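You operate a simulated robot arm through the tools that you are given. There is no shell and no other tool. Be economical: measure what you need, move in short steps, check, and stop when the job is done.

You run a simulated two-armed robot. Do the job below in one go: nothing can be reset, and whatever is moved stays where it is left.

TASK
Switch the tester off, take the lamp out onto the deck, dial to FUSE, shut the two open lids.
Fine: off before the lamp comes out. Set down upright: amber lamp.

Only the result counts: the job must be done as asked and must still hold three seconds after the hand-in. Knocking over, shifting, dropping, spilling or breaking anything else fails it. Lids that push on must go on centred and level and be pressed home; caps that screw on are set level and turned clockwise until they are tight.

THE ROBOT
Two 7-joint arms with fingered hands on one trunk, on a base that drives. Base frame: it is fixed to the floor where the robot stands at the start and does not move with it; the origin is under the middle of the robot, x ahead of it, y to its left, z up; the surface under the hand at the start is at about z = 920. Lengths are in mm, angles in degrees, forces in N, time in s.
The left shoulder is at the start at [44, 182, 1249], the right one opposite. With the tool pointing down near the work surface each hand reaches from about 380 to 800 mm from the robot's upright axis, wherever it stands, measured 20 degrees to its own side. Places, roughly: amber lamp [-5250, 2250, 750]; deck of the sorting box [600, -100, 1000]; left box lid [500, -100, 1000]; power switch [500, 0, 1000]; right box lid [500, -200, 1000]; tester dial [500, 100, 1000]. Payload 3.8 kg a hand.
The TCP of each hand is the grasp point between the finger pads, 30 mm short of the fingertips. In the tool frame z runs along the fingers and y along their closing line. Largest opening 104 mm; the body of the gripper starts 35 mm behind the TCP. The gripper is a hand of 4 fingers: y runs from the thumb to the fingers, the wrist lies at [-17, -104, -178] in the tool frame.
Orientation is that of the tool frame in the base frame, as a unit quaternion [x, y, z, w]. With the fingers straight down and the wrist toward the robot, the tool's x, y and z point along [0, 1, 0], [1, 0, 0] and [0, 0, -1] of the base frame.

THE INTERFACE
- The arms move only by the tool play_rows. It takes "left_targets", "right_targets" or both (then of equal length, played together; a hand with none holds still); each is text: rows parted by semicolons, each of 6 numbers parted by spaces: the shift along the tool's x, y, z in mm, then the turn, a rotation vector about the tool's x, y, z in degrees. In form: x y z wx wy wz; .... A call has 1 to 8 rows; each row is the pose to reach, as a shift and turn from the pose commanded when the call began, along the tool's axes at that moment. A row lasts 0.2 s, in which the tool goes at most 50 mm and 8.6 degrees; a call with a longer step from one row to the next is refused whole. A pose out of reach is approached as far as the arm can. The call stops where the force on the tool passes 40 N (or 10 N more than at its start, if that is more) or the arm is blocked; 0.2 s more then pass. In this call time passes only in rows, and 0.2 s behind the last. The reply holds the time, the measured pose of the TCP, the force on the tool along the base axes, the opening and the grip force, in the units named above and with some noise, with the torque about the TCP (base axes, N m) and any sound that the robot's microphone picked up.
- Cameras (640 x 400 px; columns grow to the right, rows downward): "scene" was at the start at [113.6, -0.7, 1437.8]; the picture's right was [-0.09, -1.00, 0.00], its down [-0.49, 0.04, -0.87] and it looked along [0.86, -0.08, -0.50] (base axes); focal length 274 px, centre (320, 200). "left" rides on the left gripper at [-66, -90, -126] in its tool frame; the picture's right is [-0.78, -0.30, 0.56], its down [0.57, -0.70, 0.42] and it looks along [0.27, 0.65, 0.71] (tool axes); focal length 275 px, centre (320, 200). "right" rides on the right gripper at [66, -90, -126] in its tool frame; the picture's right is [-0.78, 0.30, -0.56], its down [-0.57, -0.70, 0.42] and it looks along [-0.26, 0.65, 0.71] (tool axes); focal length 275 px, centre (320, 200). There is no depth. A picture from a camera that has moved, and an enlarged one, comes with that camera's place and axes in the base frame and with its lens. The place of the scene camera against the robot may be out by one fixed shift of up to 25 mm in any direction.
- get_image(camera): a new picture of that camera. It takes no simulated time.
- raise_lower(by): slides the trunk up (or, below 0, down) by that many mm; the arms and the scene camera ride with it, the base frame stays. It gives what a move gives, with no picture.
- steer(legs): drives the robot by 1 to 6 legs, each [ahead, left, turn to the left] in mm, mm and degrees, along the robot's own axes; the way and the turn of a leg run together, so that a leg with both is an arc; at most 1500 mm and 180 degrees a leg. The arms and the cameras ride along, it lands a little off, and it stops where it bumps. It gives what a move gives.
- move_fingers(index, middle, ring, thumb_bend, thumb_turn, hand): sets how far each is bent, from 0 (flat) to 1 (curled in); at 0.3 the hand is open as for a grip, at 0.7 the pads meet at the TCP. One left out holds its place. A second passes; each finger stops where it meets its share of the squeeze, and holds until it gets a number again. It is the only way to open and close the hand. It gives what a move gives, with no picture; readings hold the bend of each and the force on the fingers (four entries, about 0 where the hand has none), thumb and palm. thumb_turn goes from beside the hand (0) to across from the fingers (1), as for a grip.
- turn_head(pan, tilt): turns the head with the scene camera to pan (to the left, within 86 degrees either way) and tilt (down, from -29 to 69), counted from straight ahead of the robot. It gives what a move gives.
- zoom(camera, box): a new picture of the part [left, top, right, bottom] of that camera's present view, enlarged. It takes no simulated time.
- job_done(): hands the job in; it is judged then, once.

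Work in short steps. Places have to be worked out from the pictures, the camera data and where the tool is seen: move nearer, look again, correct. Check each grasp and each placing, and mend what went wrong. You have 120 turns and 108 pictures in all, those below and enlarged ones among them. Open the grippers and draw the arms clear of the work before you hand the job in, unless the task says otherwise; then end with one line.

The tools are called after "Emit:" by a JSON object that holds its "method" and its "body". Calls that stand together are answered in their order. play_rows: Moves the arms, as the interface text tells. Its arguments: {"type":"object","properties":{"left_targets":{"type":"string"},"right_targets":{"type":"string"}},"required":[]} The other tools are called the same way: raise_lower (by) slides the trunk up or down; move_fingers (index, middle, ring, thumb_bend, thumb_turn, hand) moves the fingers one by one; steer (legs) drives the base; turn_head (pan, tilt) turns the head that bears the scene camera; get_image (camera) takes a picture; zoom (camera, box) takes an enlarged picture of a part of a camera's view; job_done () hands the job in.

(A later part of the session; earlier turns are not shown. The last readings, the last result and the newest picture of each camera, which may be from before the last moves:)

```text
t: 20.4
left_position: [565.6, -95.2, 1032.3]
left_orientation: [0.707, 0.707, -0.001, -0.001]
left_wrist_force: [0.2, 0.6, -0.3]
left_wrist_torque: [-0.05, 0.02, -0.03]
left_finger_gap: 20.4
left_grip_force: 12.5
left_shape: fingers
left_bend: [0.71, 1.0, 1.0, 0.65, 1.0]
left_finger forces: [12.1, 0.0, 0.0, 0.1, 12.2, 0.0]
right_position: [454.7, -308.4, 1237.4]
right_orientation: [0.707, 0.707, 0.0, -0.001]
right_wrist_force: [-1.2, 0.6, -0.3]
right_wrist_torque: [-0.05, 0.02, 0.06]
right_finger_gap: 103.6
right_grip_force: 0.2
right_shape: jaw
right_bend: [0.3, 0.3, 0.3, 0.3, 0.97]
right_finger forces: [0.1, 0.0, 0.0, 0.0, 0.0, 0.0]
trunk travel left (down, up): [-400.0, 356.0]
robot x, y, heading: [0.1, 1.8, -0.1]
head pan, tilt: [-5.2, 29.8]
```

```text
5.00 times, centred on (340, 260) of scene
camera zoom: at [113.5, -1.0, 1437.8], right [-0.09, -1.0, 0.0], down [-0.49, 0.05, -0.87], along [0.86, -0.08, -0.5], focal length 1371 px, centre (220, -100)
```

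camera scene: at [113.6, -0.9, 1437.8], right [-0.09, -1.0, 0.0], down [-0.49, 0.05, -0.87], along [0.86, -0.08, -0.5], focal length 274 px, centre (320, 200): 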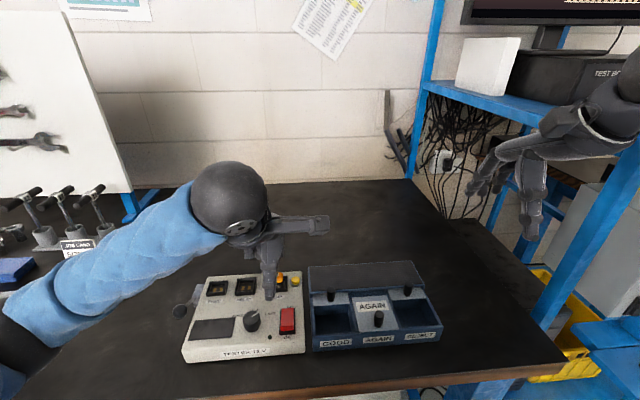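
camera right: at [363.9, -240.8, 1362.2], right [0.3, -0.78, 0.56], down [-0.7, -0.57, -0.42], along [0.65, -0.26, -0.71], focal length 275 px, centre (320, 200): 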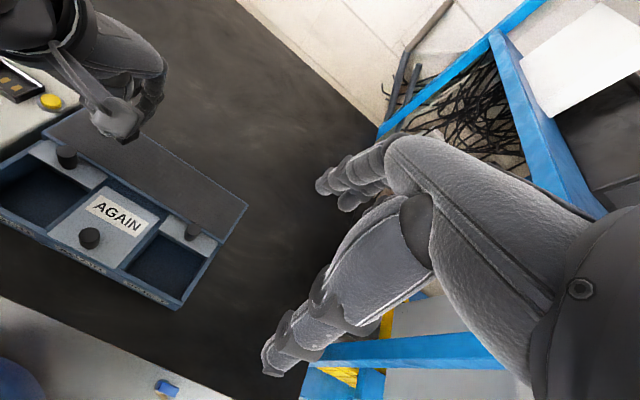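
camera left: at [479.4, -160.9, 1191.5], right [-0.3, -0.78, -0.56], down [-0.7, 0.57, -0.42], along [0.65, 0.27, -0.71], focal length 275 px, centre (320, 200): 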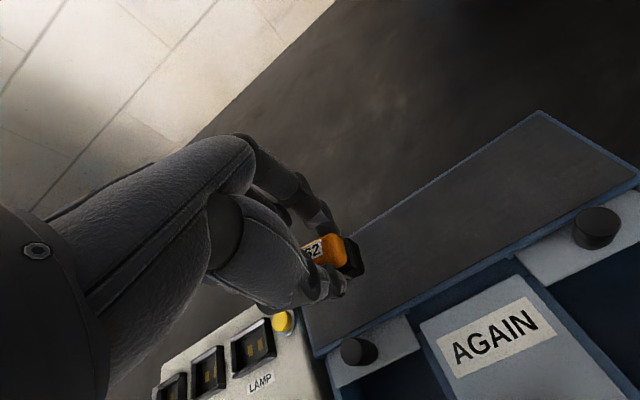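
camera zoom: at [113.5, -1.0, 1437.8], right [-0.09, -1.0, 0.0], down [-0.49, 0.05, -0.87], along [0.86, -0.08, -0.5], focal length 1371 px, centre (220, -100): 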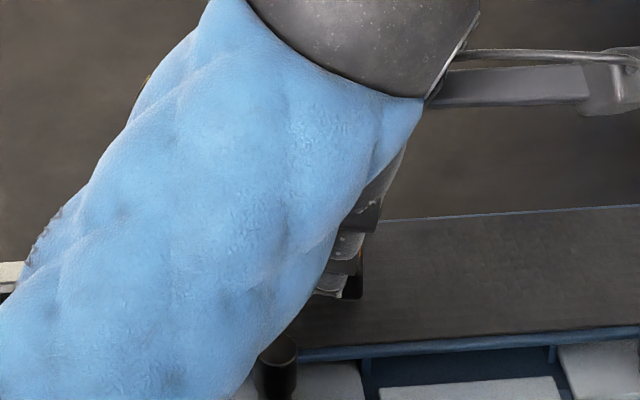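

The lamp is close above the deck, with its shadow near. I'll continue in 2 mm steps.

Emit:
{"method": "play_rows", "body": {"left_targets": "0 0 2 0 0 0;0 0 4 0 0 0;0 0 6 0 0 0;0 0 7 0 0 0"}}

Emit:
{"method": "zoom", "body": {"camera": "left", "box": [260, 170, 460, 330]}}

```text
t: 21.4
left_position: [566.4, -94.8, 1025.9]
left_orientation: [0.707, 0.708, 0.001, 0.0]
left_wrist_force: [-0.1, 0.6, -0.4]
left_wrist_torque: [0.01, 0.04, -0.01]
left_finger_gap: 20.3
left_grip_force: 11.7
left_shape: fingers
left_bend: [0.71, 1.0, 1.0, 0.65, 1.0]
left_finger forces: [12.4, 0.0, 0.1, 0.0, 12.3, 0.0]
right_position: [453.3, -307.7, 1237.8]
right_orientation: [0.707, 0.707, 0.0, 0.0]
right_wrist_force: [-0.1, -0.8, -0.2]
right_wrist_torque: [0.04, -0.01, 0.05]
right_finger_gap: 103.6
right_grip_force: 0.0
right_shape: jaw
right_bend: [0.3, 0.3, 0.3, 0.3, 0.97]
right_finger forces: [0.0, 0.0, 0.0, 0.1, 0.1, 0.0]
trunk travel left (down, up): [-400.0, 356.0]
robot x, y, heading: [-0.8, -2.4, 0.4]
head pan, tilt: [-5.2, 29.8]
```

```text
2.50 times, centred on (360, 250) of left
camera zoom: at [478.0, -160.0, 1151.3], right [-0.3, -0.78, -0.56], down [-0.7, 0.57, -0.42], along [0.65, 0.27, -0.71], focal length 688 px, centre (220, 75)
```

zoom: 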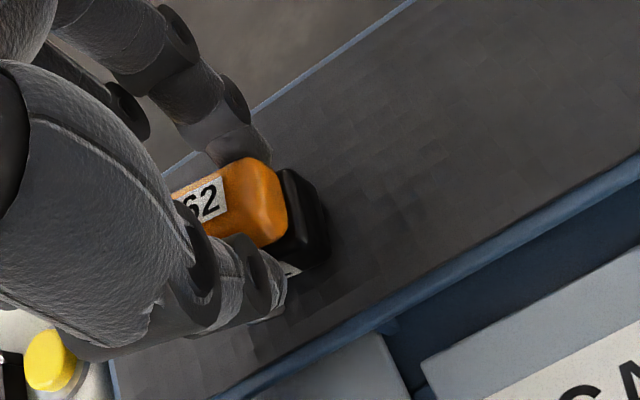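

No contact yet; I'll keep lowering in 1–2 mm steps.

Emit:
{"method": "play_rows", "body": {"left_targets": "0 0 1.5 0 0 0;0 0 3 0 0 0;0 0 4 0 0 0;0 0 5 0 0 0"}}

```text
t: 22.4
left_position: [566.5, -93.6, 1022.1]
left_orientation: [0.706, 0.708, 0.0, 0.001]
left_wrist_force: [-0.6, 0.7, 5.6]
left_wrist_torque: [0.05, 0.04, 0.02]
left_finger_gap: 20.1
left_grip_force: 14.1
left_shape: fingers
left_bend: [0.73, 1.0, 1.0, 0.65, 1.0]
left_finger forces: [13.3, 0.1, 0.1, 0.0, 14.3, 0.1]
right_position: [452.9, -308.2, 1238.2]
right_orientation: [0.707, 0.707, 0.001, -0.001]
right_wrist_force: [-0.9, -0.8, 0.2]
right_wrist_torque: [0.02, -0.01, -0.03]
right_finger_gap: 103.8
right_grip_force: 0.0
right_shape: jaw
right_bend: [0.3, 0.3, 0.3, 0.3, 0.97]
right_finger forces: [0.0, 0.0, 0.0, 0.0, 0.0, 0.0]
trunk travel left (down, up): [-400.0, 356.0]
robot x, y, heading: [2.3, 1.8, -0.0]
head pan, tilt: [-5.2, 29.8]
```

Touchdown at about 5.6 N. I'll release gently.

Emit:
{"method": "move_fingers", "body": {"hand": "left", "index": 0.66, "thumb_bend": 0.61}}

Emit:
{"method": "zoom", "body": {"camera": "left", "box": [260, 170, 460, 330]}}

```text
t: 23.4
left_position: [566.2, -93.9, 1021.4]
left_orientation: [0.706, 0.708, 0.0, -0.001]
left_wrist_force: [0.2, 1.4, 1.1]
left_wrist_torque: [-0.01, 0.0, 0.01]
left_finger_gap: 23.1
left_grip_force: 1.3
left_shape: fingers
left_bend: [0.65, 1.0, 1.0, 0.6, 1.0]
left_finger forces: [1.5, 0.0, 0.0, 0.0, 1.6, 0.1]
right_position: [453.8, -307.0, 1237.5]
right_orientation: [0.707, 0.707, 0.0, 0.0]
right_wrist_force: [-1.0, -0.7, 0.2]
right_wrist_torque: [0.03, 0.0, -0.02]
right_finger_gap: 103.7
right_grip_force: 0.0
right_shape: jaw
right_bend: [0.3, 0.3, 0.3, 0.3, 0.97]
right_finger forces: [0.1, 0.0, 0.0, 0.1, 0.1, 0.0]
trunk travel left (down, up): [-400.0, 356.0]
robot x, y, heading: [-4.8, 2.4, 0.1]
head pan, tilt: [-5.2, 29.8]
```

```text
2.50 times, centred on (360, 250) of left
camera zoom: at [478.3, -160.4, 1146.9], right [-0.3, -0.78, -0.56], down [-0.7, 0.57, -0.42], along [0.65, 0.27, -0.71], focal length 688 px, centre (220, 75)
```

zoom: 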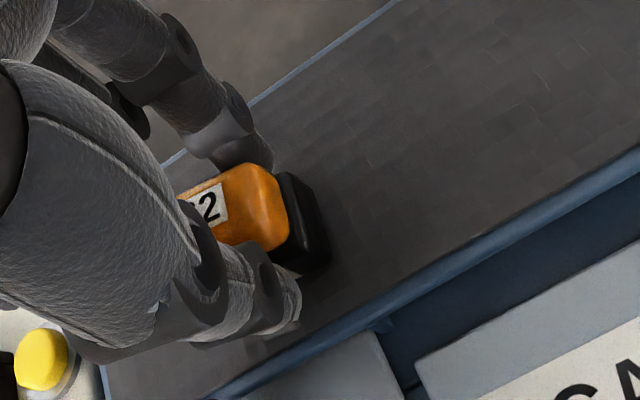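

Emit:
{"method": "move_fingers", "body": {"hand": "left", "index": 0.56, "thumb_bend": 0.53}}

Emit:
{"method": "zoom", "body": {"camera": "left", "box": [260, 170, 460, 330]}}

```text
t: 24.4
left_position: [565.5, -93.9, 1021.8]
left_orientation: [0.707, 0.707, 0.0, 0.0]
left_wrist_force: [-0.6, 0.2, 0.2]
left_wrist_torque: [0.02, 0.02, 0.0]
left_finger_gap: 41.6
left_grip_force: 0.0
left_shape: fingers
left_bend: [0.56, 1.0, 1.0, 0.53, 1.0]
left_finger forces: [0.1, 0.0, 0.0, 0.0, 0.0, 0.1]
right_position: [453.4, -307.7, 1237.6]
right_orientation: [0.707, 0.707, -0.001, 0.0]
right_wrist_force: [0.1, -0.1, -0.5]
right_wrist_torque: [-0.01, 0.01, 0.0]
right_finger_gap: 103.5
right_grip_force: 0.0
right_shape: jaw
right_bend: [0.3, 0.3, 0.3, 0.3, 0.97]
right_finger forces: [0.0, 0.0, 0.0, 0.0, 0.1, 0.0]
trunk travel left (down, up): [-400.0, 356.0]
robot x, y, heading: [-3.8, 2.7, -0.2]
head pan, tilt: [-5.2, 29.8]
```

```text
2.50 times, centred on (360, 250) of left
camera zoom: at [478.5, -160.4, 1146.9], right [-0.3, -0.78, -0.56], down [-0.7, 0.57, -0.42], along [0.65, 0.27, -0.71], focal length 688 px, centre (220, 75)
```

zoom: 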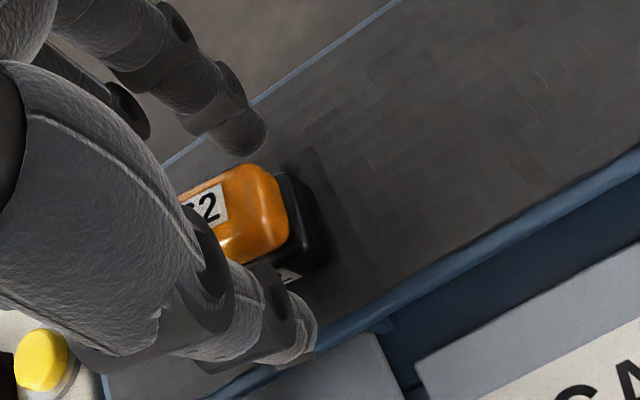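

The lamp stands free and upright. I'll lift straight up and move toward the dial.

Emit:
{"method": "play_rows", "body": {"left_targets": "0 0 -20 0 0 0;0 0 -50 0 0 0;0 0 -90 0 0 0;35 -15 -100 0 0 0;75 -35 -100 0 0 0;115 -55 -100 0 0 0;150 -75 -100 0 0 0;183 -90 -90 0 0 0"}}

Emit:
{"method": "get_image", "body": {"camera": "left"}}

Emit:
{"method": "get_image", "body": {"camera": "scene"}}

```text
t: 26.4
left_position: [511.3, 106.0, 1143.6]
left_orientation: [0.692, 0.718, 0.06, 0.038]
left_wrist_force: [-0.3, 0.0, -0.6]
left_wrist_torque: [0.02, 0.04, -0.03]
left_finger_gap: 41.5
left_grip_force: 0.1
left_shape: fingers
left_bend: [0.56, 1.0, 1.0, 0.53, 1.0]
left_finger forces: [0.0, 0.0, 0.0, 0.0, 0.0, 0.1]
left hand out of reach, approached as far as the arm can: row 6, 7, 8
right_position: [454.0, -307.3, 1237.3]
right_orientation: [0.707, 0.708, 0.0, 0.001]
right_wrist_force: [0.1, 0.4, -0.6]
right_wrist_torque: [0.01, -0.02, 0.01]
right_finger_gap: 104.1
right_grip_force: 0.0
right_shape: jaw
right_bend: [0.3, 0.3, 0.3, 0.3, 0.97]
right_finger forces: [0.1, 0.1, 0.0, 0.1, 0.0, 0.0]
trunk travel left (down, up): [-400.0, 356.0]
robot x, y, heading: [-3.5, -0.1, 0.1]
head pan, tilt: [-5.2, 29.8]
stopped in row 8 (left hand): the arm was blocked; the commanded pose is now the measured one
```

```text
70 pictures are left
camera left: at [409.7, 33.2, 1254.1], right [-0.19, -0.77, -0.62], down [-0.66, 0.56, -0.5], along [0.73, 0.31, -0.61], focal length 275 px, centre (320, 200)
```

left: 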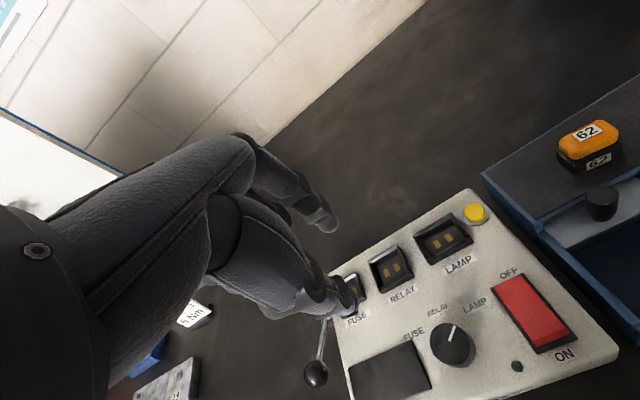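

```text
69 pictures are left
camera scene: at [114.1, -0.8, 1437.8], right [-0.09, -1.0, 0.0], down [-0.49, 0.04, -0.87], along [0.86, -0.08, -0.5], focal length 274 px, centre (320, 200)
```

scene: 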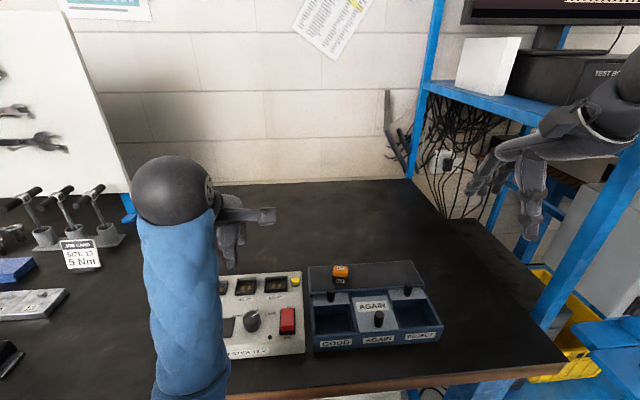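

The lamp stands upright on the deck. The left arm ended in an awkward, tilted pose, so I'll raise it back to the earlier open pose and straighten the orientation.

Emit:
{"method": "play_rows", "body": {"left_targets": "10 0 -20 2 -0.5 0.5;20 0 -45 4 -1 1;35 -5 -65 6 -1.3 1.5;50 -10 -85 7.9 -1.8 2.1;65 -20 -95 7.9 -1.8 2.1;80 -30 -100 7.9 -1.8 2.1"}}

Emit:
{"method": "get_image", "body": {"camera": "scene"}}

```text
t: 27.8
left_position: [569.4, 170.9, 1175.8]
left_orientation: [0.71, 0.704, -0.004, 0.0]
left_wrist_force: [-0.4, 0.4, 0.7]
left_wrist_torque: [0.02, 0.01, -0.03]
left_finger_gap: 41.4
left_grip_force: 0.0
left_shape: fingers
left_bend: [0.56, 1.0, 1.0, 0.53, 1.0]
left_finger forces: [0.0, 0.1, 0.0, 0.0, 0.0, 0.0]
left hand out of reach, approached as far as the arm can: row 1, 2, 3, 4, 5, 6
right_position: [453.9, -307.2, 1237.8]
right_orientation: [0.707, 0.707, 0.001, 0.0]
right_wrist_force: [0.6, 0.0, -0.3]
right_wrist_torque: [-0.01, 0.01, 0.02]
right_finger_gap: 104.0
right_grip_force: 0.1
right_shape: jaw
right_bend: [0.3, 0.3, 0.3, 0.3, 0.97]
right_finger forces: [0.0, 0.0, 0.0, 0.0, 0.0, 0.0]
trunk travel left (down, up): [-400.0, 356.0]
robot x, y, heading: [1.1, 0.1, 0.0]
head pan, tilt: [-5.2, 29.8]
```

```text
68 pictures are left
camera scene: at [113.7, -0.5, 1437.8], right [-0.09, -1.0, 0.0], down [-0.49, 0.04, -0.87], along [0.86, -0.08, -0.5], focal length 274 px, centre (320, 200)
```

scene: 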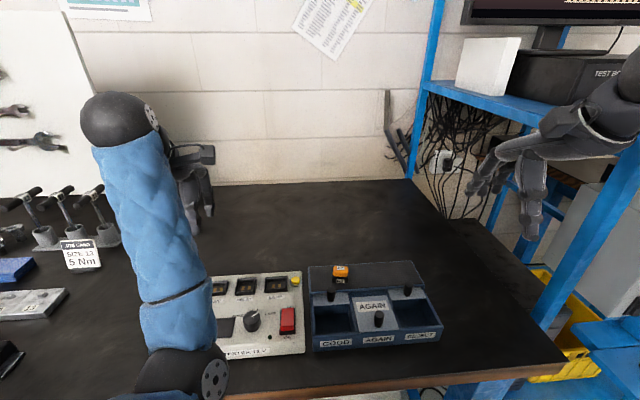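

The left elbow has swung inward. I'll take the hand out to the left and forward to let it unwind.

Emit:
{"method": "play_rows", "body": {"left_targets": "25 10 0 0 0 0;50 20 0 0 0 0;80 30 0 0 0 0;110 40 0 0 0 0;140 40 0 0 0 0;170 40 0 0 0 0;200 40 0 0 0 0;220 40 0 0 0 0"}}

Emit:
{"method": "get_image", "body": {"camera": "scene"}}

```text
t: 29.6
left_position: [610.7, 394.4, 1172.9]
left_orientation: [0.71, 0.704, -0.003, 0.001]
left_wrist_force: [0.3, -0.2, -1.3]
left_wrist_torque: [0.0, 0.02, 0.01]
left_finger_gap: 41.7
left_grip_force: 0.1
left_shape: fingers
left_bend: [0.56, 1.0, 1.0, 0.53, 1.0]
left_finger forces: [0.0, 0.0, 0.0, 0.0, 0.0, 0.1]
right_position: [453.6, -307.9, 1238.6]
right_orientation: [0.707, 0.707, -0.001, -0.001]
right_wrist_force: [1.1, 0.0, 0.5]
right_wrist_torque: [-0.01, -0.01, 0.05]
right_finger_gap: 103.6
right_grip_force: 0.1
right_shape: jaw
right_bend: [0.3, 0.3, 0.3, 0.3, 0.97]
right_finger forces: [0.1, 0.0, 0.0, 0.0, 0.1, 0.1]
trunk travel left (down, up): [-400.0, 356.0]
robot x, y, heading: [-1.4, 0.8, -0.1]
head pan, tilt: [-5.2, 29.8]
```

```text
67 pictures are left
camera scene: at [113.5, -0.3, 1437.8], right [-0.09, -1.0, 0.0], down [-0.49, 0.04, -0.87], along [0.86, -0.08, -0.5], focal length 274 px, centre (320, 200)
```

scene: 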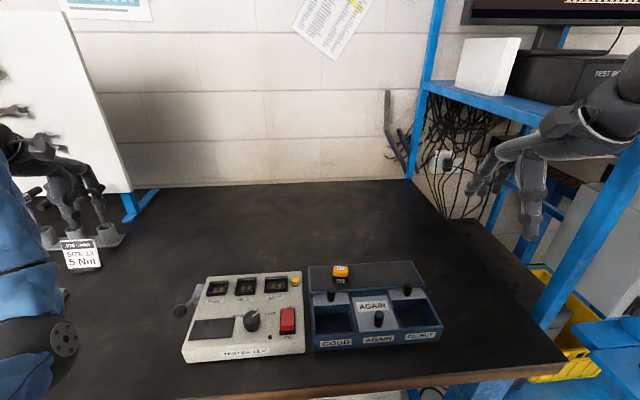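

I'll look at how the left arm is configured now.

Emit:
{"method": "turn_head", "body": {"pan": 40, "tilt": 35}}

Emit:
{"method": "get_image", "body": {"camera": "scene"}}

```text
t: 30.7
left_position: [610.6, 394.5, 1173.6]
left_orientation: [0.71, 0.705, -0.003, 0.0]
left_wrist_force: [0.1, 0.0, -0.4]
left_wrist_torque: [0.02, -0.03, 0.02]
left_finger_gap: 41.6
left_grip_force: 0.0
left_shape: fingers
left_bend: [0.56, 1.0, 1.0, 0.53, 1.0]
left_finger forces: [0.0, 0.1, 0.0, 0.0, 0.1, 0.1]
right_position: [453.6, -307.6, 1238.3]
right_orientation: [0.707, 0.707, 0.0, 0.0]
right_wrist_force: [0.6, 0.5, -0.6]
right_wrist_torque: [0.01, 0.0, 0.04]
right_finger_gap: 103.6
right_grip_force: 0.1
right_shape: jaw
right_bend: [0.3, 0.3, 0.3, 0.3, 0.97]
right_finger forces: [0.1, 0.0, 0.0, 0.0, 0.0, 0.0]
trunk travel left (down, up): [-400.0, 356.0]
robot x, y, heading: [-1.8, 1.5, 0.2]
head pan, tilt: [40.0, 35.0]
```

```text
66 pictures are left
camera scene: at [91.0, 64.0, 1429.7], right [0.64, -0.77, 0.0], down [-0.44, -0.37, -0.82], along [0.63, 0.53, -0.57], focal length 274 px, centre (320, 200)
```

scene: 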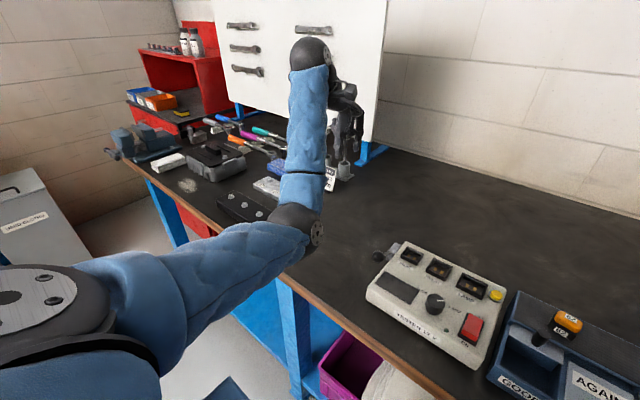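

The elbow is on the inside. I'll try to unwind it by going up and drawing the hand back on the far left side.

Emit:
{"method": "play_rows", "body": {"left_targets": "0 -10 -25 0 0 0;0 -30 -50 0 0 0;-5 -55 -65 0 0 0;-10 -80 -70 0 0 0;-20 -105 -70 0 0 0;-30 -130 -70 0 0 0;-40 -155 -70 0 0 0;-55 -175 -70 0 0 0"}}

Emit:
{"method": "get_image", "body": {"camera": "scene"}}

```text
t: 32.5
left_position: [435.7, 342.1, 1244.1]
left_orientation: [0.709, 0.705, -0.003, 0.0]
left_wrist_force: [-0.5, -0.2, 0.1]
left_wrist_torque: [0.02, -0.01, -0.01]
left_finger_gap: 41.6
left_grip_force: 0.0
left_shape: fingers
left_bend: [0.56, 1.0, 1.0, 0.53, 1.0]
left_finger forces: [0.1, 0.0, 0.0, 0.1, 0.1, 0.1]
right_position: [452.8, -308.0, 1236.9]
right_orientation: [0.707, 0.707, 0.0, 0.0]
right_wrist_force: [0.4, -0.3, 0.4]
right_wrist_torque: [0.0, -0.01, -0.02]
right_finger_gap: 103.5
right_grip_force: 0.0
right_shape: jaw
right_bend: [0.3, 0.3, 0.3, 0.3, 0.97]
right_finger forces: [0.0, 0.0, 0.0, 0.1, 0.0, 0.0]
trunk travel left (down, up): [-400.0, 356.0]
robot x, y, heading: [0.3, 1.7, -0.0]
head pan, tilt: [40.0, 35.0]
```

```text
65 pictures are left
camera scene: at [90.5, 63.9, 1429.7], right [0.64, -0.77, 0.0], down [-0.44, -0.37, -0.82], along [0.63, 0.53, -0.57], focal length 274 px, centre (320, 200)
```

scene: 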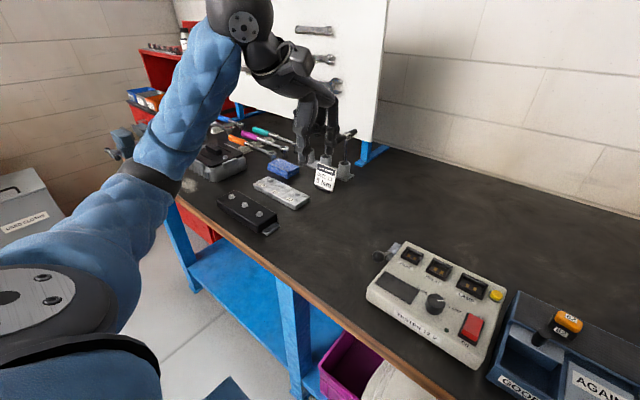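

The elbow has moved back out to the left. Now I'll approach the dial, staying high until above it, with the head turned back.

Emit:
{"method": "play_rows", "body": {"left_targets": "-35 10 5 0 0 0;-70 20 10 0 0 0;-105 30 20 0 0 0;-140 35 35 0 0 0;-175 40 50 0 0 0;-205 40 65 0 0 0;-230 40 85 0 0 0;-250 40 105 0 0 0"}}

Emit:
{"method": "turn_head", "body": {"pan": 8, "tilt": 38}}

Emit:
{"method": "get_image", "body": {"camera": "scene"}}

Emit:
{"method": "get_image", "body": {"camera": "left"}}

```text
t: 34.3
left_position: [474.3, 92.0, 1142.3]
left_orientation: [0.709, 0.705, -0.002, 0.0]
left_wrist_force: [0.3, -0.4, 0.2]
left_wrist_torque: [0.02, 0.0, 0.0]
left_finger_gap: 41.7
left_grip_force: 0.1
left_shape: fingers
left_bend: [0.56, 1.0, 1.0, 0.53, 1.0]
left_finger forces: [0.1, 0.0, 0.0, 0.1, 0.0, 0.0]
right_position: [453.3, -307.6, 1237.7]
right_orientation: [0.707, 0.707, 0.0, 0.0]
right_wrist_force: [0.0, -0.2, 0.0]
right_wrist_torque: [0.03, 0.02, 0.02]
right_finger_gap: 103.4
right_grip_force: 0.1
right_shape: jaw
right_bend: [0.3, 0.3, 0.3, 0.3, 0.97]
right_finger forces: [0.1, 0.0, 0.0, 0.0, 0.1, 0.0]
trunk travel left (down, up): [-400.0, 356.0]
robot x, y, heading: [2.0, 1.9, -0.1]
head pan, tilt: [40.0, 35.0]
```

```text
t: 35.3
left_position: [475.8, 92.5, 1141.1]
left_orientation: [0.71, 0.705, -0.003, 0.0]
left_wrist_force: [-0.5, -0.5, -0.3]
left_wrist_torque: [-0.02, 0.03, -0.03]
left_finger_gap: 41.6
left_grip_force: 0.0
left_shape: fingers
left_bend: [0.56, 1.0, 1.0, 0.53, 1.0]
left_finger forces: [0.0, 0.0, 0.1, 0.0, 0.0, 0.0]
right_position: [452.8, -308.7, 1237.6]
right_orientation: [0.707, 0.707, 0.0, 0.0]
right_wrist_force: [0.0, 0.2, -0.3]
right_wrist_torque: [0.04, -0.03, -0.04]
right_finger_gap: 103.8
right_grip_force: 0.0
right_shape: jaw
right_bend: [0.3, 0.3, 0.3, 0.3, 0.97]
right_finger forces: [0.0, 0.0, 0.1, 0.0, 0.0, 0.0]
trunk travel left (down, up): [-400.0, 356.0]
robot x, y, heading: [-0.4, -2.0, 0.0]
head pan, tilt: [8.0, 38.0]
```

```text
64 pictures are left
camera scene: at [108.9, 19.5, 1425.1], right [0.14, -0.99, 0.0], down [-0.61, -0.09, -0.79], along [0.78, 0.11, -0.62], focal length 274 px, centre (320, 200)
```

scene: 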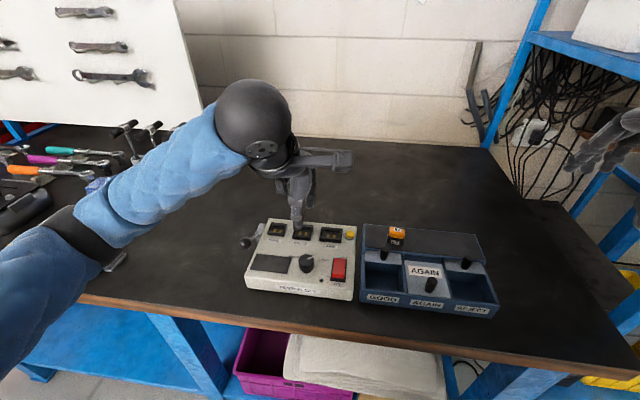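

```text
63 pictures are left
camera left: at [386.0, 27.8, 1267.8], right [-0.3, -0.78, -0.55], down [-0.7, 0.58, -0.42], along [0.65, 0.26, -0.72], focal length 275 px, centre (320, 200)
```

left: 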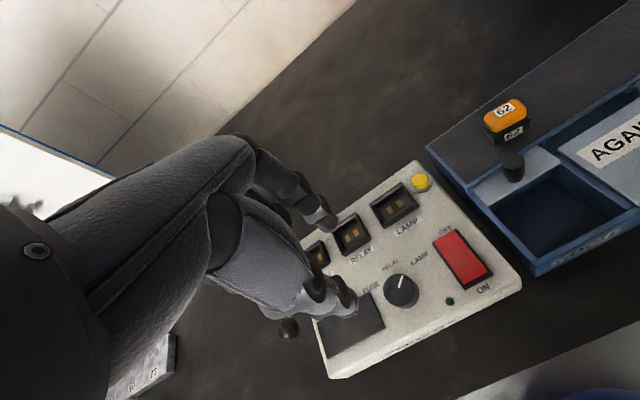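

The dial is at about (475, 87). To have room for the roughly 100° counter-clockwise turn, I'll first pre-rotate the hand clockwise while above it.

Emit:
{"method": "play_rows", "body": {"left_targets": "-5 0 0 0 0 8;-5 0 0 0 0 16;-5 0 0 0 0 24;-5 0 0 0 0 32;-5 0 0 0 0 40;-5 0 0 0 0 48;-5 0 10 0 0 56;-5 0 30 0 0 56"}}

Emit:
{"method": "get_image", "body": {"camera": "left"}}

Emit:
{"method": "get_image", "body": {"camera": "scene"}}

```text
t: 37.1
left_position: [474.1, 86.5, 1111.9]
left_orientation: [0.958, 0.287, -0.002, 0.002]
left_wrist_force: [0.0, -0.6, 0.0]
left_wrist_torque: [0.0, 0.01, -0.03]
left_finger_gap: 41.7
left_grip_force: 0.1
left_shape: fingers
left_bend: [0.56, 1.0, 1.0, 0.53, 1.0]
left_finger forces: [0.0, 0.1, 0.1, 0.0, 0.1, 0.0]
right_position: [453.0, -307.4, 1237.9]
right_orientation: [0.707, 0.707, 0.0, 0.001]
right_wrist_force: [0.0, -0.3, 0.0]
right_wrist_torque: [-0.02, 0.04, -0.01]
right_finger_gap: 103.9
right_grip_force: 0.0
right_shape: jaw
right_bend: [0.3, 0.3, 0.3, 0.3, 0.97]
right_finger forces: [0.0, 0.0, 0.1, 0.0, 0.0, 0.0]
trunk travel left (down, up): [-400.0, 356.0]
robot x, y, heading: [-0.9, -2.6, -0.1]
head pan, tilt: [8.0, 38.0]
```

```text
62 pictures are left
camera left: at [371.7, 125.7, 1238.0], right [-0.81, -0.18, -0.55], down [0.09, 0.9, -0.43], along [0.58, -0.4, -0.71], focal length 275 px, centre (320, 200)
```

left: 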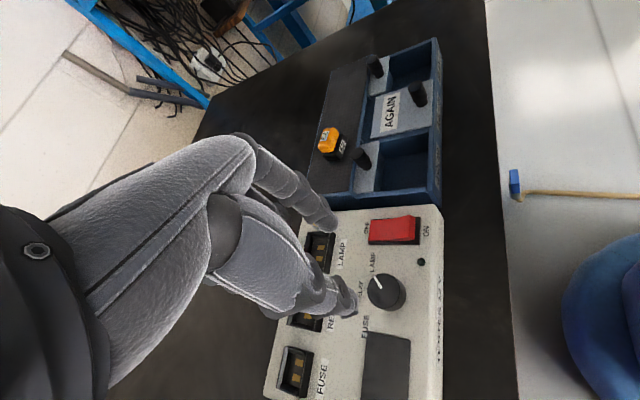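

```text
61 pictures are left
camera scene: at [108.9, 19.5, 1425.1], right [0.14, -0.99, 0.0], down [-0.61, -0.09, -0.79], along [0.78, 0.11, -0.62], focal length 274 px, centre (320, 200)
```

scene: 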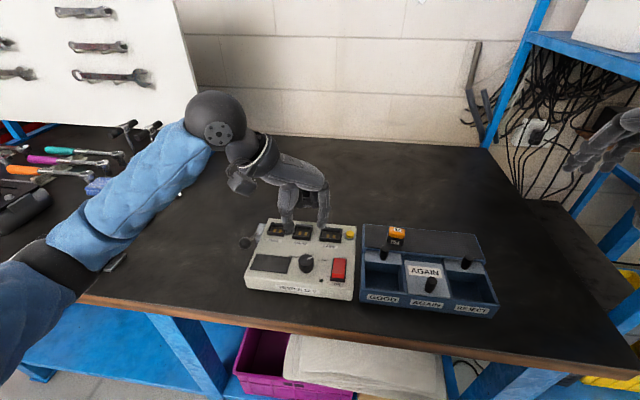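

Rotated well, and the dial is confirmed at about (474, 88). I'll open a bit and come down around it.

Emit:
{"method": "move_fingers", "body": {"hand": "left", "index": 0.48, "thumb_bend": 0.48}}

Emit:
{"method": "play_rows", "body": {"left_targets": "2 1 20 0 0 0;2 1 45 0 0 0;2 1 65 0 0 0;2 1 78 0 0 0"}}

Emit:
{"method": "get_image", "body": {"camera": "left"}}

Emit:
{"method": "zoom", "body": {"camera": "scene", "box": [220, 180, 380, 310]}}

```text
t: 38.1
left_position: [475.1, 87.0, 1110.8]
left_orientation: [0.957, 0.289, -0.001, 0.001]
left_wrist_force: [-0.9, -0.1, 1.0]
left_wrist_torque: [0.02, -0.01, -0.01]
left_finger_gap: 58.5
left_grip_force: 0.1
left_shape: fingers
left_bend: [0.48, 1.0, 1.0, 0.48, 1.0]
left_finger forces: [0.1, 0.0, 0.1, 0.1, 0.0, 0.0]
right_position: [453.6, -308.5, 1238.0]
right_orientation: [0.707, 0.707, 0.0, 0.0]
right_wrist_force: [-0.2, -0.4, 0.5]
right_wrist_torque: [-0.01, 0.03, -0.01]
right_finger_gap: 103.7
right_grip_force: 0.1
right_shape: jaw
right_bend: [0.3, 0.3, 0.3, 0.3, 0.97]
right_finger forces: [0.1, 0.0, 0.1, 0.0, 0.0, 0.0]
trunk travel left (down, up): [-400.0, 356.0]
robot x, y, heading: [-5.2, -0.9, 0.1]
head pan, tilt: [8.0, 38.0]
```

```text
t: 39.1
left_position: [477.2, 86.7, 1031.6]
left_orientation: [0.957, 0.289, -0.003, 0.001]
left_wrist_force: [-0.8, 0.4, -0.4]
left_wrist_torque: [0.01, 0.02, 0.0]
left_finger_gap: 58.2
left_grip_force: 0.0
left_shape: fingers
left_bend: [0.48, 1.0, 1.0, 0.48, 1.0]
left_finger forces: [0.1, 0.1, 0.0, 0.1, 0.1, 0.0]
right_position: [452.7, -307.9, 1238.1]
right_orientation: [0.707, 0.707, 0.0, 0.0]
right_wrist_force: [0.7, 0.1, -0.3]
right_wrist_torque: [0.03, 0.0, -0.02]
right_finger_gap: 103.8
right_grip_force: 0.0
right_shape: jaw
right_bend: [0.3, 0.3, 0.3, 0.3, 0.97]
right_finger forces: [0.1, 0.0, 0.0, 0.0, 0.0, 0.0]
trunk travel left (down, up): [-400.0, 356.0]
robot x, y, heading: [-3.2, 0.7, -0.2]
head pan, tilt: [8.0, 38.0]
```

```text
60 pictures are left
camera left: at [374.2, 126.6, 1158.1], right [-0.81, -0.18, -0.55], down [0.09, 0.9, -0.43], along [0.58, -0.4, -0.71], focal length 275 px, centre (320, 200)
```

left: 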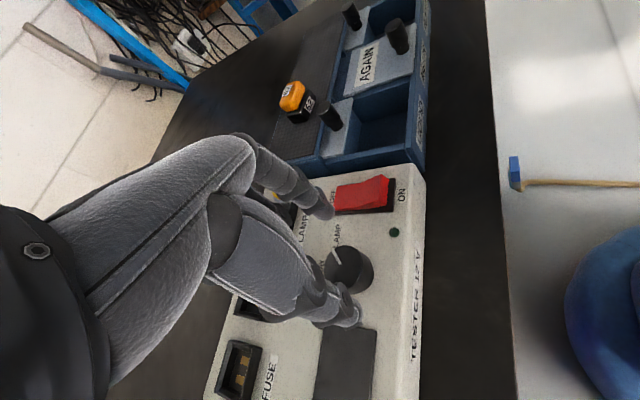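

```text
3.08 times, centred on (300, 245) of scene
camera zoom: at [108.9, 19.6, 1425.1], right [0.14, -0.99, 0.0], down [-0.61, -0.09, -0.79], along [0.78, 0.11, -0.62], focal length 844 px, centre (382, 62)
```

zoom: 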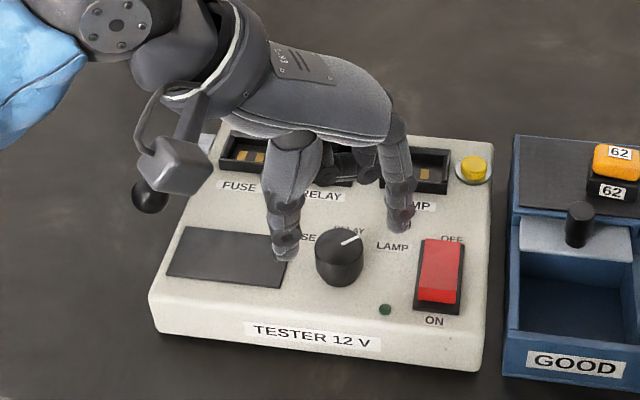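

The fingers are either side of the knob. I'll narrow the gap a little and descend alongside it.

Emit:
{"method": "move_fingers", "body": {"hand": "left", "index": 0.53, "thumb_bend": 0.53}}

Emit:
{"method": "play_rows", "body": {"left_targets": "0 0 6 0 0 0;0 0 12 0 0 0;0 0 17 0 0 0;0 0 22 0 0 0"}}

Emit:
{"method": "zoom", "body": {"camera": "scene", "box": [220, 180, 380, 310]}}

Emit:
{"method": "zoom", "body": {"camera": "left", "box": [240, 150, 440, 350]}}

```text
t: 40.1
left_position: [476.4, 88.2, 1031.8]
left_orientation: [0.957, 0.289, -0.003, 0.001]
left_wrist_force: [0.3, 0.4, 0.8]
left_wrist_torque: [-0.01, 0.03, 0.0]
left_finger_gap: 46.3
left_grip_force: 0.1
left_shape: fingers
left_bend: [0.53, 1.0, 1.0, 0.53, 1.0]
left_finger forces: [0.0, 0.0, 0.0, 0.0, 0.0, 0.1]
right_position: [455.0, -308.9, 1238.0]
right_orientation: [0.707, 0.707, -0.001, 0.0]
right_wrist_force: [0.2, 0.7, 0.0]
right_wrist_torque: [-0.01, 0.0, 0.01]
right_finger_gap: 103.8
right_grip_force: 0.1
right_shape: jaw
right_bend: [0.3, 0.3, 0.3, 0.3, 0.97]
right_finger forces: [0.0, 0.1, 0.0, 0.0, 0.0, 0.0]
trunk travel left (down, up): [-400.0, 356.0]
robot x, y, heading: [1.9, -0.6, -0.1]
head pan, tilt: [8.0, 38.0]
```

```text
t: 41.1
left_position: [475.6, 86.0, 1011.4]
left_orientation: [0.957, 0.289, -0.002, 0.002]
left_wrist_force: [-0.9, 0.0, 0.3]
left_wrist_torque: [0.03, 0.02, -0.03]
left_finger_gap: 46.5
left_grip_force: 0.0
left_shape: fingers
left_bend: [0.53, 1.0, 1.0, 0.53, 1.0]
left_finger forces: [0.1, 0.0, 0.0, 0.0, 0.0, 0.0]
right_position: [453.6, -307.7, 1237.7]
right_orientation: [0.707, 0.708, 0.0, 0.001]
right_wrist_force: [-0.7, 0.3, 0.0]
right_wrist_torque: [0.02, 0.0, 0.0]
right_finger_gap: 103.8
right_grip_force: 0.0
right_shape: jaw
right_bend: [0.3, 0.3, 0.3, 0.3, 0.97]
right_finger forces: [0.1, 0.0, 0.0, 0.1, 0.0, 0.0]
trunk travel left (down, up): [-400.0, 356.0]
robot x, y, heading: [-0.6, 1.2, -0.0]
head pan, tilt: [8.0, 38.0]
```

```text
3.08 times, centred on (300, 245) of scene
camera zoom: at [108.9, 19.4, 1425.1], right [0.14, -0.99, 0.0], down [-0.61, -0.09, -0.79], along [0.78, 0.11, -0.62], focal length 844 px, centre (382, 62)
```

zoom: 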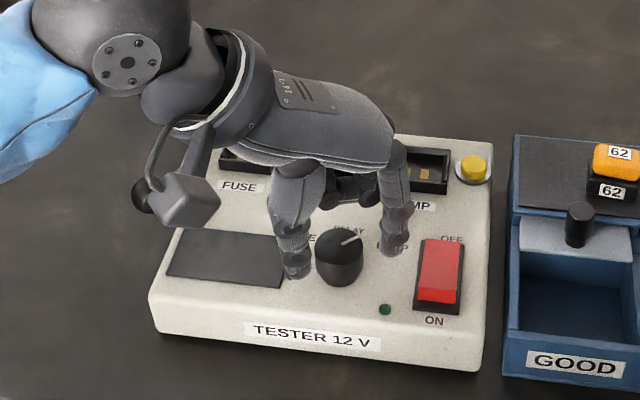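

```text
2.00 times, centred on (340, 250) of left
camera zoom: at [373.5, 125.5, 1137.7], right [-0.81, -0.19, -0.55], down [0.09, 0.9, -0.43], along [0.58, -0.4, -0.71], focal length 551 px, centre (280, 100)
```

zoom: 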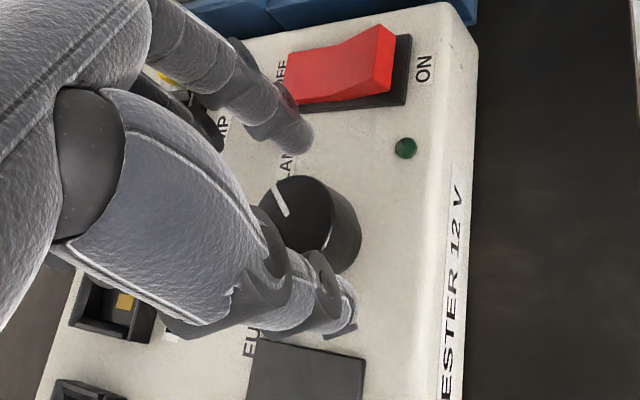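

Both fingers flank the knob. I'll close on it.

Emit:
{"method": "move_fingers", "body": {"hand": "left", "index": 0.66, "thumb_bend": 0.66}}

Emit:
{"method": "zoom", "body": {"camera": "left", "box": [240, 150, 440, 350]}}

Emit:
{"method": "zoom", "body": {"camera": "scene", "box": [260, 220, 360, 300]}}

```text
t: 42.1
left_position: [476.3, 86.8, 1010.6]
left_orientation: [0.957, 0.289, -0.002, 0.001]
left_wrist_force: [-3.0, 2.3, -0.3]
left_wrist_torque: [0.05, 0.08, -0.04]
left_finger_gap: 27.8
left_grip_force: 4.5
left_shape: fingers
left_bend: [0.62, 1.0, 1.0, 0.6, 1.0]
left_finger forces: [2.8, 0.0, 0.0, 0.0, 6.7, 0.1]
right_position: [454.5, -308.2, 1238.2]
right_orientation: [0.707, 0.707, 0.0, 0.0]
right_wrist_force: [-0.6, 0.3, -0.3]
right_wrist_torque: [-0.02, 0.01, 0.01]
right_finger_gap: 103.6
right_grip_force: 0.0
right_shape: jaw
right_bend: [0.3, 0.3, 0.3, 0.3, 0.97]
right_finger forces: [0.0, 0.0, 0.0, 0.1, 0.0, 0.0]
trunk travel left (down, up): [-400.0, 356.0]
robot x, y, heading: [-3.1, 1.1, 0.2]
head pan, tilt: [8.0, 38.0]
```

```text
2.00 times, centred on (340, 250) of left
camera zoom: at [373.2, 125.9, 1137.6], right [-0.81, -0.18, -0.55], down [0.09, 0.9, -0.43], along [0.58, -0.4, -0.71], focal length 551 px, centre (280, 100)
```

zoom: 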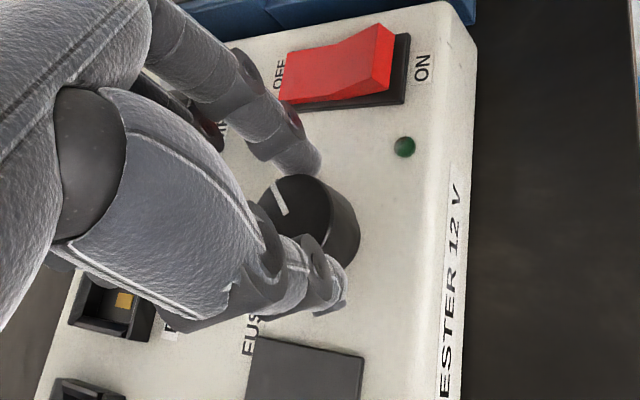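

```text
5.00 times, centred on (310, 260) of scene
camera zoom: at [108.5, 19.9, 1425.1], right [0.14, -0.99, 0.0], down [-0.61, -0.09, -0.79], along [0.78, 0.11, -0.62], focal length 1371 px, centre (370, -100)
```

zoom: 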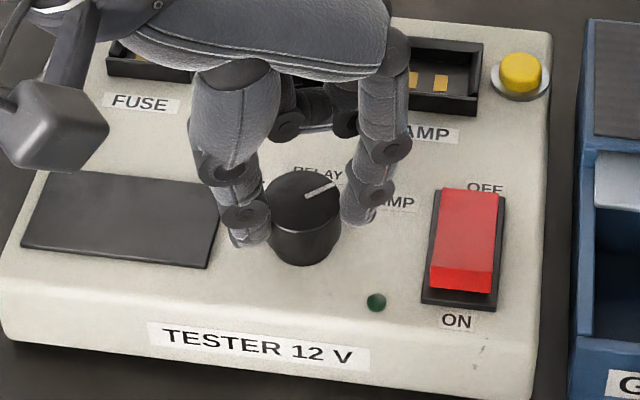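

The fingers sit about 6 mm behind the knob's centre. I'll open slightly, shift toward the centre and regrip.

Emit:
{"method": "move_fingers", "body": {"hand": "left", "index": 0.54, "thumb_bend": 0.53}}

Emit:
{"method": "play_rows", "body": {"left_targets": "-3 0 0 0 0 0;-6 0.5 0 0 0 0"}}

Emit:
{"method": "move_fingers", "body": {"hand": "left", "index": 0.68, "thumb_bend": 0.67}}

Emit:
{"method": "zoom", "body": {"camera": "scene", "box": [260, 220, 360, 300]}}

```text
t: 43.1
left_position: [476.6, 86.8, 1012.5]
left_orientation: [0.957, 0.289, -0.002, 0.0]
left_wrist_force: [0.3, -0.5, -0.2]
left_wrist_torque: [-0.04, 0.01, -0.01]
left_finger_gap: 43.9
left_grip_force: 0.1
left_shape: fingers
left_bend: [0.54, 1.0, 1.0, 0.53, 1.0]
left_finger forces: [0.0, 0.0, 0.0, 0.0, 0.0, 0.0]
right_position: [453.8, -307.3, 1238.2]
right_orientation: [0.707, 0.707, 0.0, -0.001]
right_wrist_force: [-0.1, 0.0, 0.1]
right_wrist_torque: [-0.02, -0.03, 0.0]
right_finger_gap: 103.6
right_grip_force: 0.1
right_shape: jaw
right_bend: [0.3, 0.3, 0.3, 0.3, 0.97]
right_finger forces: [0.0, 0.0, 0.1, 0.1, 0.0, 0.0]
trunk travel left (down, up): [-400.0, 356.0]
robot x, y, heading: [-2.7, -3.4, 0.2]
head pan, tilt: [8.0, 38.0]
```

```text
t: 43.7
left_position: [470.5, 82.5, 1011.3]
left_orientation: [0.957, 0.289, -0.002, 0.001]
left_wrist_force: [0.0, 0.2, 0.6]
left_wrist_torque: [0.01, 0.02, 0.01]
left_finger_gap: 44.1
left_grip_force: 0.1
left_shape: fingers
left_bend: [0.54, 1.0, 1.0, 0.53, 1.0]
left_finger forces: [0.0, 0.0, 0.0, 0.1, 0.0, 0.0]
right_position: [453.6, -308.1, 1237.6]
right_orientation: [0.707, 0.707, 0.0, 0.0]
right_wrist_force: [0.5, 0.1, 0.0]
right_wrist_torque: [0.04, 0.02, 0.02]
right_finger_gap: 103.8
right_grip_force: 0.0
right_shape: jaw
right_bend: [0.3, 0.3, 0.3, 0.3, 0.97]
right_finger forces: [0.0, 0.0, 0.1, 0.0, 0.0, 0.0]
trunk travel left (down, up): [-400.0, 356.0]
robot x, y, heading: [1.8, 0.2, 0.1]
head pan, tilt: [8.0, 38.0]
```

```text
t: 44.7
left_position: [470.8, 83.8, 1011.7]
left_orientation: [0.957, 0.289, -0.003, 0.001]
left_wrist_force: [-5.0, 2.8, 0.2]
left_wrist_torque: [0.08, 0.13, 0.01]
left_finger_gap: 21.4
left_grip_force: 4.4
left_shape: fingers
left_bend: [0.66, 1.0, 1.0, 0.61, 1.0]
left_finger forces: [1.5, 0.0, 0.0, 0.0, 7.1, 0.1]
right_position: [452.7, -307.4, 1238.0]
right_orientation: [0.707, 0.707, -0.001, 0.0]
right_wrist_force: [-0.4, 0.8, -0.1]
right_wrist_torque: [-0.02, 0.03, -0.01]
right_finger_gap: 103.9
right_grip_force: 0.1
right_shape: jaw
right_bend: [0.3, 0.3, 0.3, 0.3, 0.97]
right_finger forces: [0.0, 0.1, 0.1, 0.1, 0.0, 0.0]
trunk travel left (down, up): [-400.0, 356.0]
robot x, y, heading: [4.7, -0.3, 0.2]
head pan, tilt: [8.0, 38.0]
```

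```text
5.00 times, centred on (310, 260) of scene
camera zoom: at [108.2, 20.0, 1425.1], right [0.14, -0.99, 0.0], down [-0.61, -0.09, -0.79], along [0.78, 0.11, -0.62], focal length 1371 px, centre (370, -100)
```

zoom: 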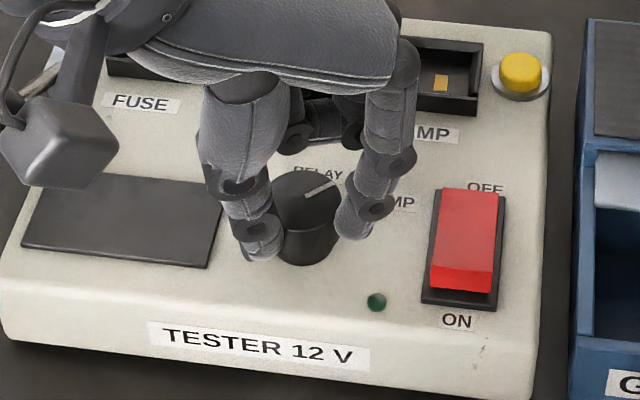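

The gap got smaller (21 vs 28), so I overshot. I'll reopen, go back about 4 mm and regrip.

Emit:
{"method": "move_fingers", "body": {"hand": "left", "index": 0.54, "thumb_bend": 0.53}}

Emit:
{"method": "play_rows", "body": {"left_targets": "2 -1 0 0 0 0;4 -2 0 0 0 0"}}

Emit:
{"method": "move_fingers", "body": {"hand": "left", "index": 0.68, "thumb_bend": 0.67}}

Emit:
{"method": "zoom", "body": {"camera": "left", "box": [240, 150, 440, 350]}}

```text
t: 45.7
left_position: [471.4, 81.6, 1011.4]
left_orientation: [0.957, 0.289, -0.002, 0.002]
left_wrist_force: [-0.2, -0.7, 0.3]
left_wrist_torque: [-0.02, 0.03, 0.01]
left_finger_gap: 43.9
left_grip_force: 0.0
left_shape: fingers
left_bend: [0.54, 1.0, 1.0, 0.53, 1.0]
left_finger forces: [0.0, 0.0, 0.0, 0.0, 0.0, 0.1]
right_position: [452.9, -308.6, 1238.7]
right_orientation: [0.708, 0.707, 0.0, 0.0]
right_wrist_force: [0.4, 0.3, -0.4]
right_wrist_torque: [0.0, -0.02, 0.01]
right_finger_gap: 103.7
right_grip_force: 0.1
right_shape: jaw
right_bend: [0.3, 0.3, 0.3, 0.3, 0.97]
right_finger forces: [0.0, 0.0, 0.1, 0.0, 0.0, 0.1]
trunk travel left (down, up): [-400.0, 356.0]
robot x, y, heading: [-1.6, 1.6, 0.2]
head pan, tilt: [8.0, 38.0]
```

```text
t: 46.3
left_position: [472.4, 86.5, 1010.5]
left_orientation: [0.957, 0.289, -0.003, 0.001]
left_wrist_force: [-0.1, -0.7, -0.3]
left_wrist_torque: [0.01, -0.03, 0.01]
left_finger_gap: 44.0
left_grip_force: 0.1
left_shape: fingers
left_bend: [0.54, 1.0, 1.0, 0.53, 1.0]
left_finger forces: [0.0, 0.1, 0.1, 0.0, 0.0, 0.1]
right_position: [452.6, -308.5, 1237.7]
right_orientation: [0.707, 0.707, 0.0, 0.0]
right_wrist_force: [-1.1, 0.2, 0.1]
right_wrist_torque: [0.02, 0.01, 0.0]
right_finger_gap: 103.8
right_grip_force: 0.1
right_shape: jaw
right_bend: [0.3, 0.3, 0.3, 0.3, 0.97]
right_finger forces: [0.0, 0.1, 0.0, 0.0, 0.0, 0.0]
trunk travel left (down, up): [-400.0, 356.0]
robot x, y, heading: [-4.0, 0.7, 0.2]
head pan, tilt: [8.0, 38.0]
```

```text
t: 47.3
left_position: [472.0, 86.7, 1011.6]
left_orientation: [0.957, 0.288, -0.003, 0.001]
left_wrist_force: [-1.8, 0.7, 0.6]
left_wrist_torque: [0.04, 0.06, -0.02]
left_finger_gap: 25.1
left_grip_force: 5.2
left_shape: fingers
left_bend: [0.63, 1.0, 1.0, 0.61, 1.0]
left_finger forces: [4.2, 0.0, 0.0, 0.0, 6.0, 0.0]
right_position: [453.3, -307.3, 1239.6]
right_orientation: [0.707, 0.707, 0.001, 0.0]
right_wrist_force: [-0.1, -0.5, 0.5]
right_wrist_torque: [0.01, 0.03, 0.02]
right_finger_gap: 103.6
right_grip_force: 0.1
right_shape: jaw
right_bend: [0.3, 0.3, 0.3, 0.3, 0.97]
right_finger forces: [0.0, 0.1, 0.0, 0.0, 0.0, 0.0]
trunk travel left (down, up): [-400.0, 356.0]
robot x, y, heading: [-1.9, -0.3, -0.2]
head pan, tilt: [8.0, 38.0]
```

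```text
2.00 times, centred on (340, 250) of left
camera zoom: at [369.6, 125.8, 1137.2], right [-0.81, -0.18, -0.55], down [0.09, 0.9, -0.43], along [0.58, -0.4, -0.71], focal length 551 px, centre (280, 100)
```

zoom: 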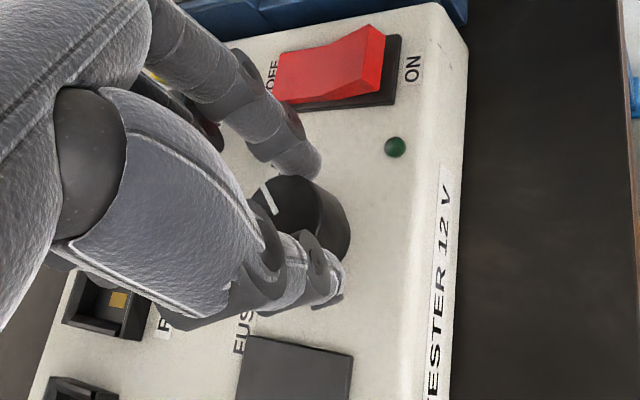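

The grip forces are more balanced now. I'll tighten slightly and turn counter-clockwise 40°.

Emit:
{"method": "move_fingers", "body": {"hand": "left", "index": 0.71, "thumb_bend": 0.69}}

Emit:
{"method": "play_rows", "body": {"left_targets": "0 0 0 0 0 -8;0 0 0 0 0 -16;0 0 0 0 0 -24;0 0 0 0 0 -32;0 0 0 0 0 -40"}}

Emit:
{"method": "zoom", "body": {"camera": "scene", "box": [260, 220, 360, 300]}}

Emit:
{"method": "zoom", "body": {"camera": "left", "box": [240, 150, 440, 350]}}

```text
t: 48.3
left_position: [471.7, 87.0, 1010.2]
left_orientation: [0.957, 0.29, -0.003, 0.001]
left_wrist_force: [-2.1, -0.9, -0.7]
left_wrist_torque: [0.01, 0.04, 0.0]
left_finger_gap: 24.3
left_grip_force: 7.5
left_shape: fingers
left_bend: [0.62, 1.0, 1.0, 0.61, 1.0]
left_finger forces: [7.5, 0.0, 0.0, 0.1, 7.9, 0.0]
right_position: [452.9, -308.6, 1237.4]
right_orientation: [0.707, 0.707, 0.0, 0.0]
right_wrist_force: [-0.8, 0.4, 0.3]
right_wrist_torque: [0.01, 0.02, 0.0]
right_finger_gap: 103.8
right_grip_force: 0.0
right_shape: jaw
right_bend: [0.3, 0.3, 0.3, 0.3, 0.97]
right_finger forces: [0.0, 0.0, 0.0, 0.0, 0.0, 0.0]
trunk travel left (down, up): [-400.0, 356.0]
robot x, y, heading: [0.7, 1.5, -0.0]
head pan, tilt: [8.0, 38.0]
```

```text
t: 49.5
left_position: [473.5, 85.1, 1010.9]
left_orientation: [0.8, 0.599, -0.003, 0.001]
left_wrist_force: [0.9, -8.9, -0.7]
left_wrist_torque: [-0.2, -0.04, -0.03]
left_finger_gap: 24.6
left_grip_force: 8.8
left_shape: fingers
left_bend: [0.6, 1.0, 1.0, 0.63, 1.0]
left_finger forces: [11.8, 0.1, 0.0, 0.0, 5.5, 0.1]
right_position: [454.5, -308.9, 1236.1]
right_orientation: [0.707, 0.707, 0.001, 0.0]
right_wrist_force: [0.3, -0.3, -0.6]
right_wrist_torque: [0.01, 0.02, -0.01]
right_finger_gap: 103.5
right_grip_force: 0.0
right_shape: jaw
right_bend: [0.3, 0.3, 0.3, 0.3, 0.97]
right_finger forces: [0.0, 0.0, 0.0, 0.1, 0.0, 0.1]
trunk travel left (down, up): [-400.0, 356.0]
robot x, y, heading: [0.0, -1.7, -0.1]
head pan, tilt: [8.0, 38.0]
```

```text
5.00 times, centred on (310, 260) of scene
camera zoom: at [109.3, 17.8, 1425.1], right [0.14, -0.99, 0.0], down [-0.61, -0.08, -0.79], along [0.78, 0.11, -0.62], focal length 1371 px, centre (370, -100)
```

zoom: 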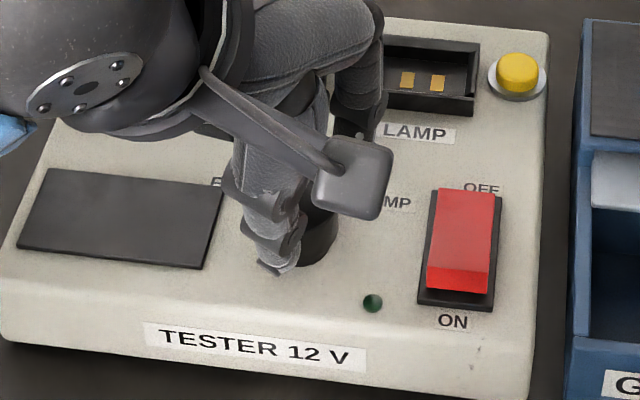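

```text
2.00 times, centred on (340, 250) of left
camera zoom: at [369.9, 48.6, 1137.7], right [-0.5, -0.66, -0.55], down [-0.51, 0.74, -0.43], along [0.69, 0.07, -0.72], focal length 551 px, centre (280, 100)
```

zoom: 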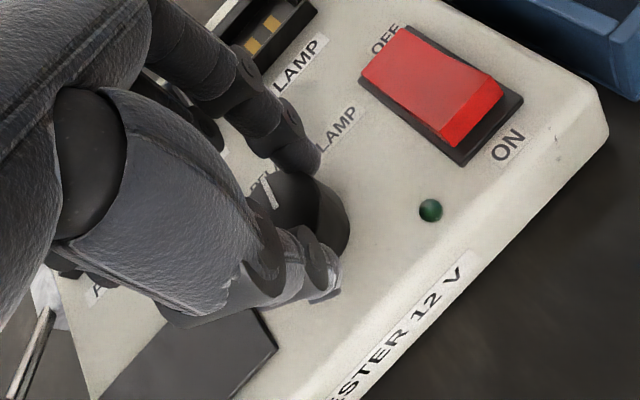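

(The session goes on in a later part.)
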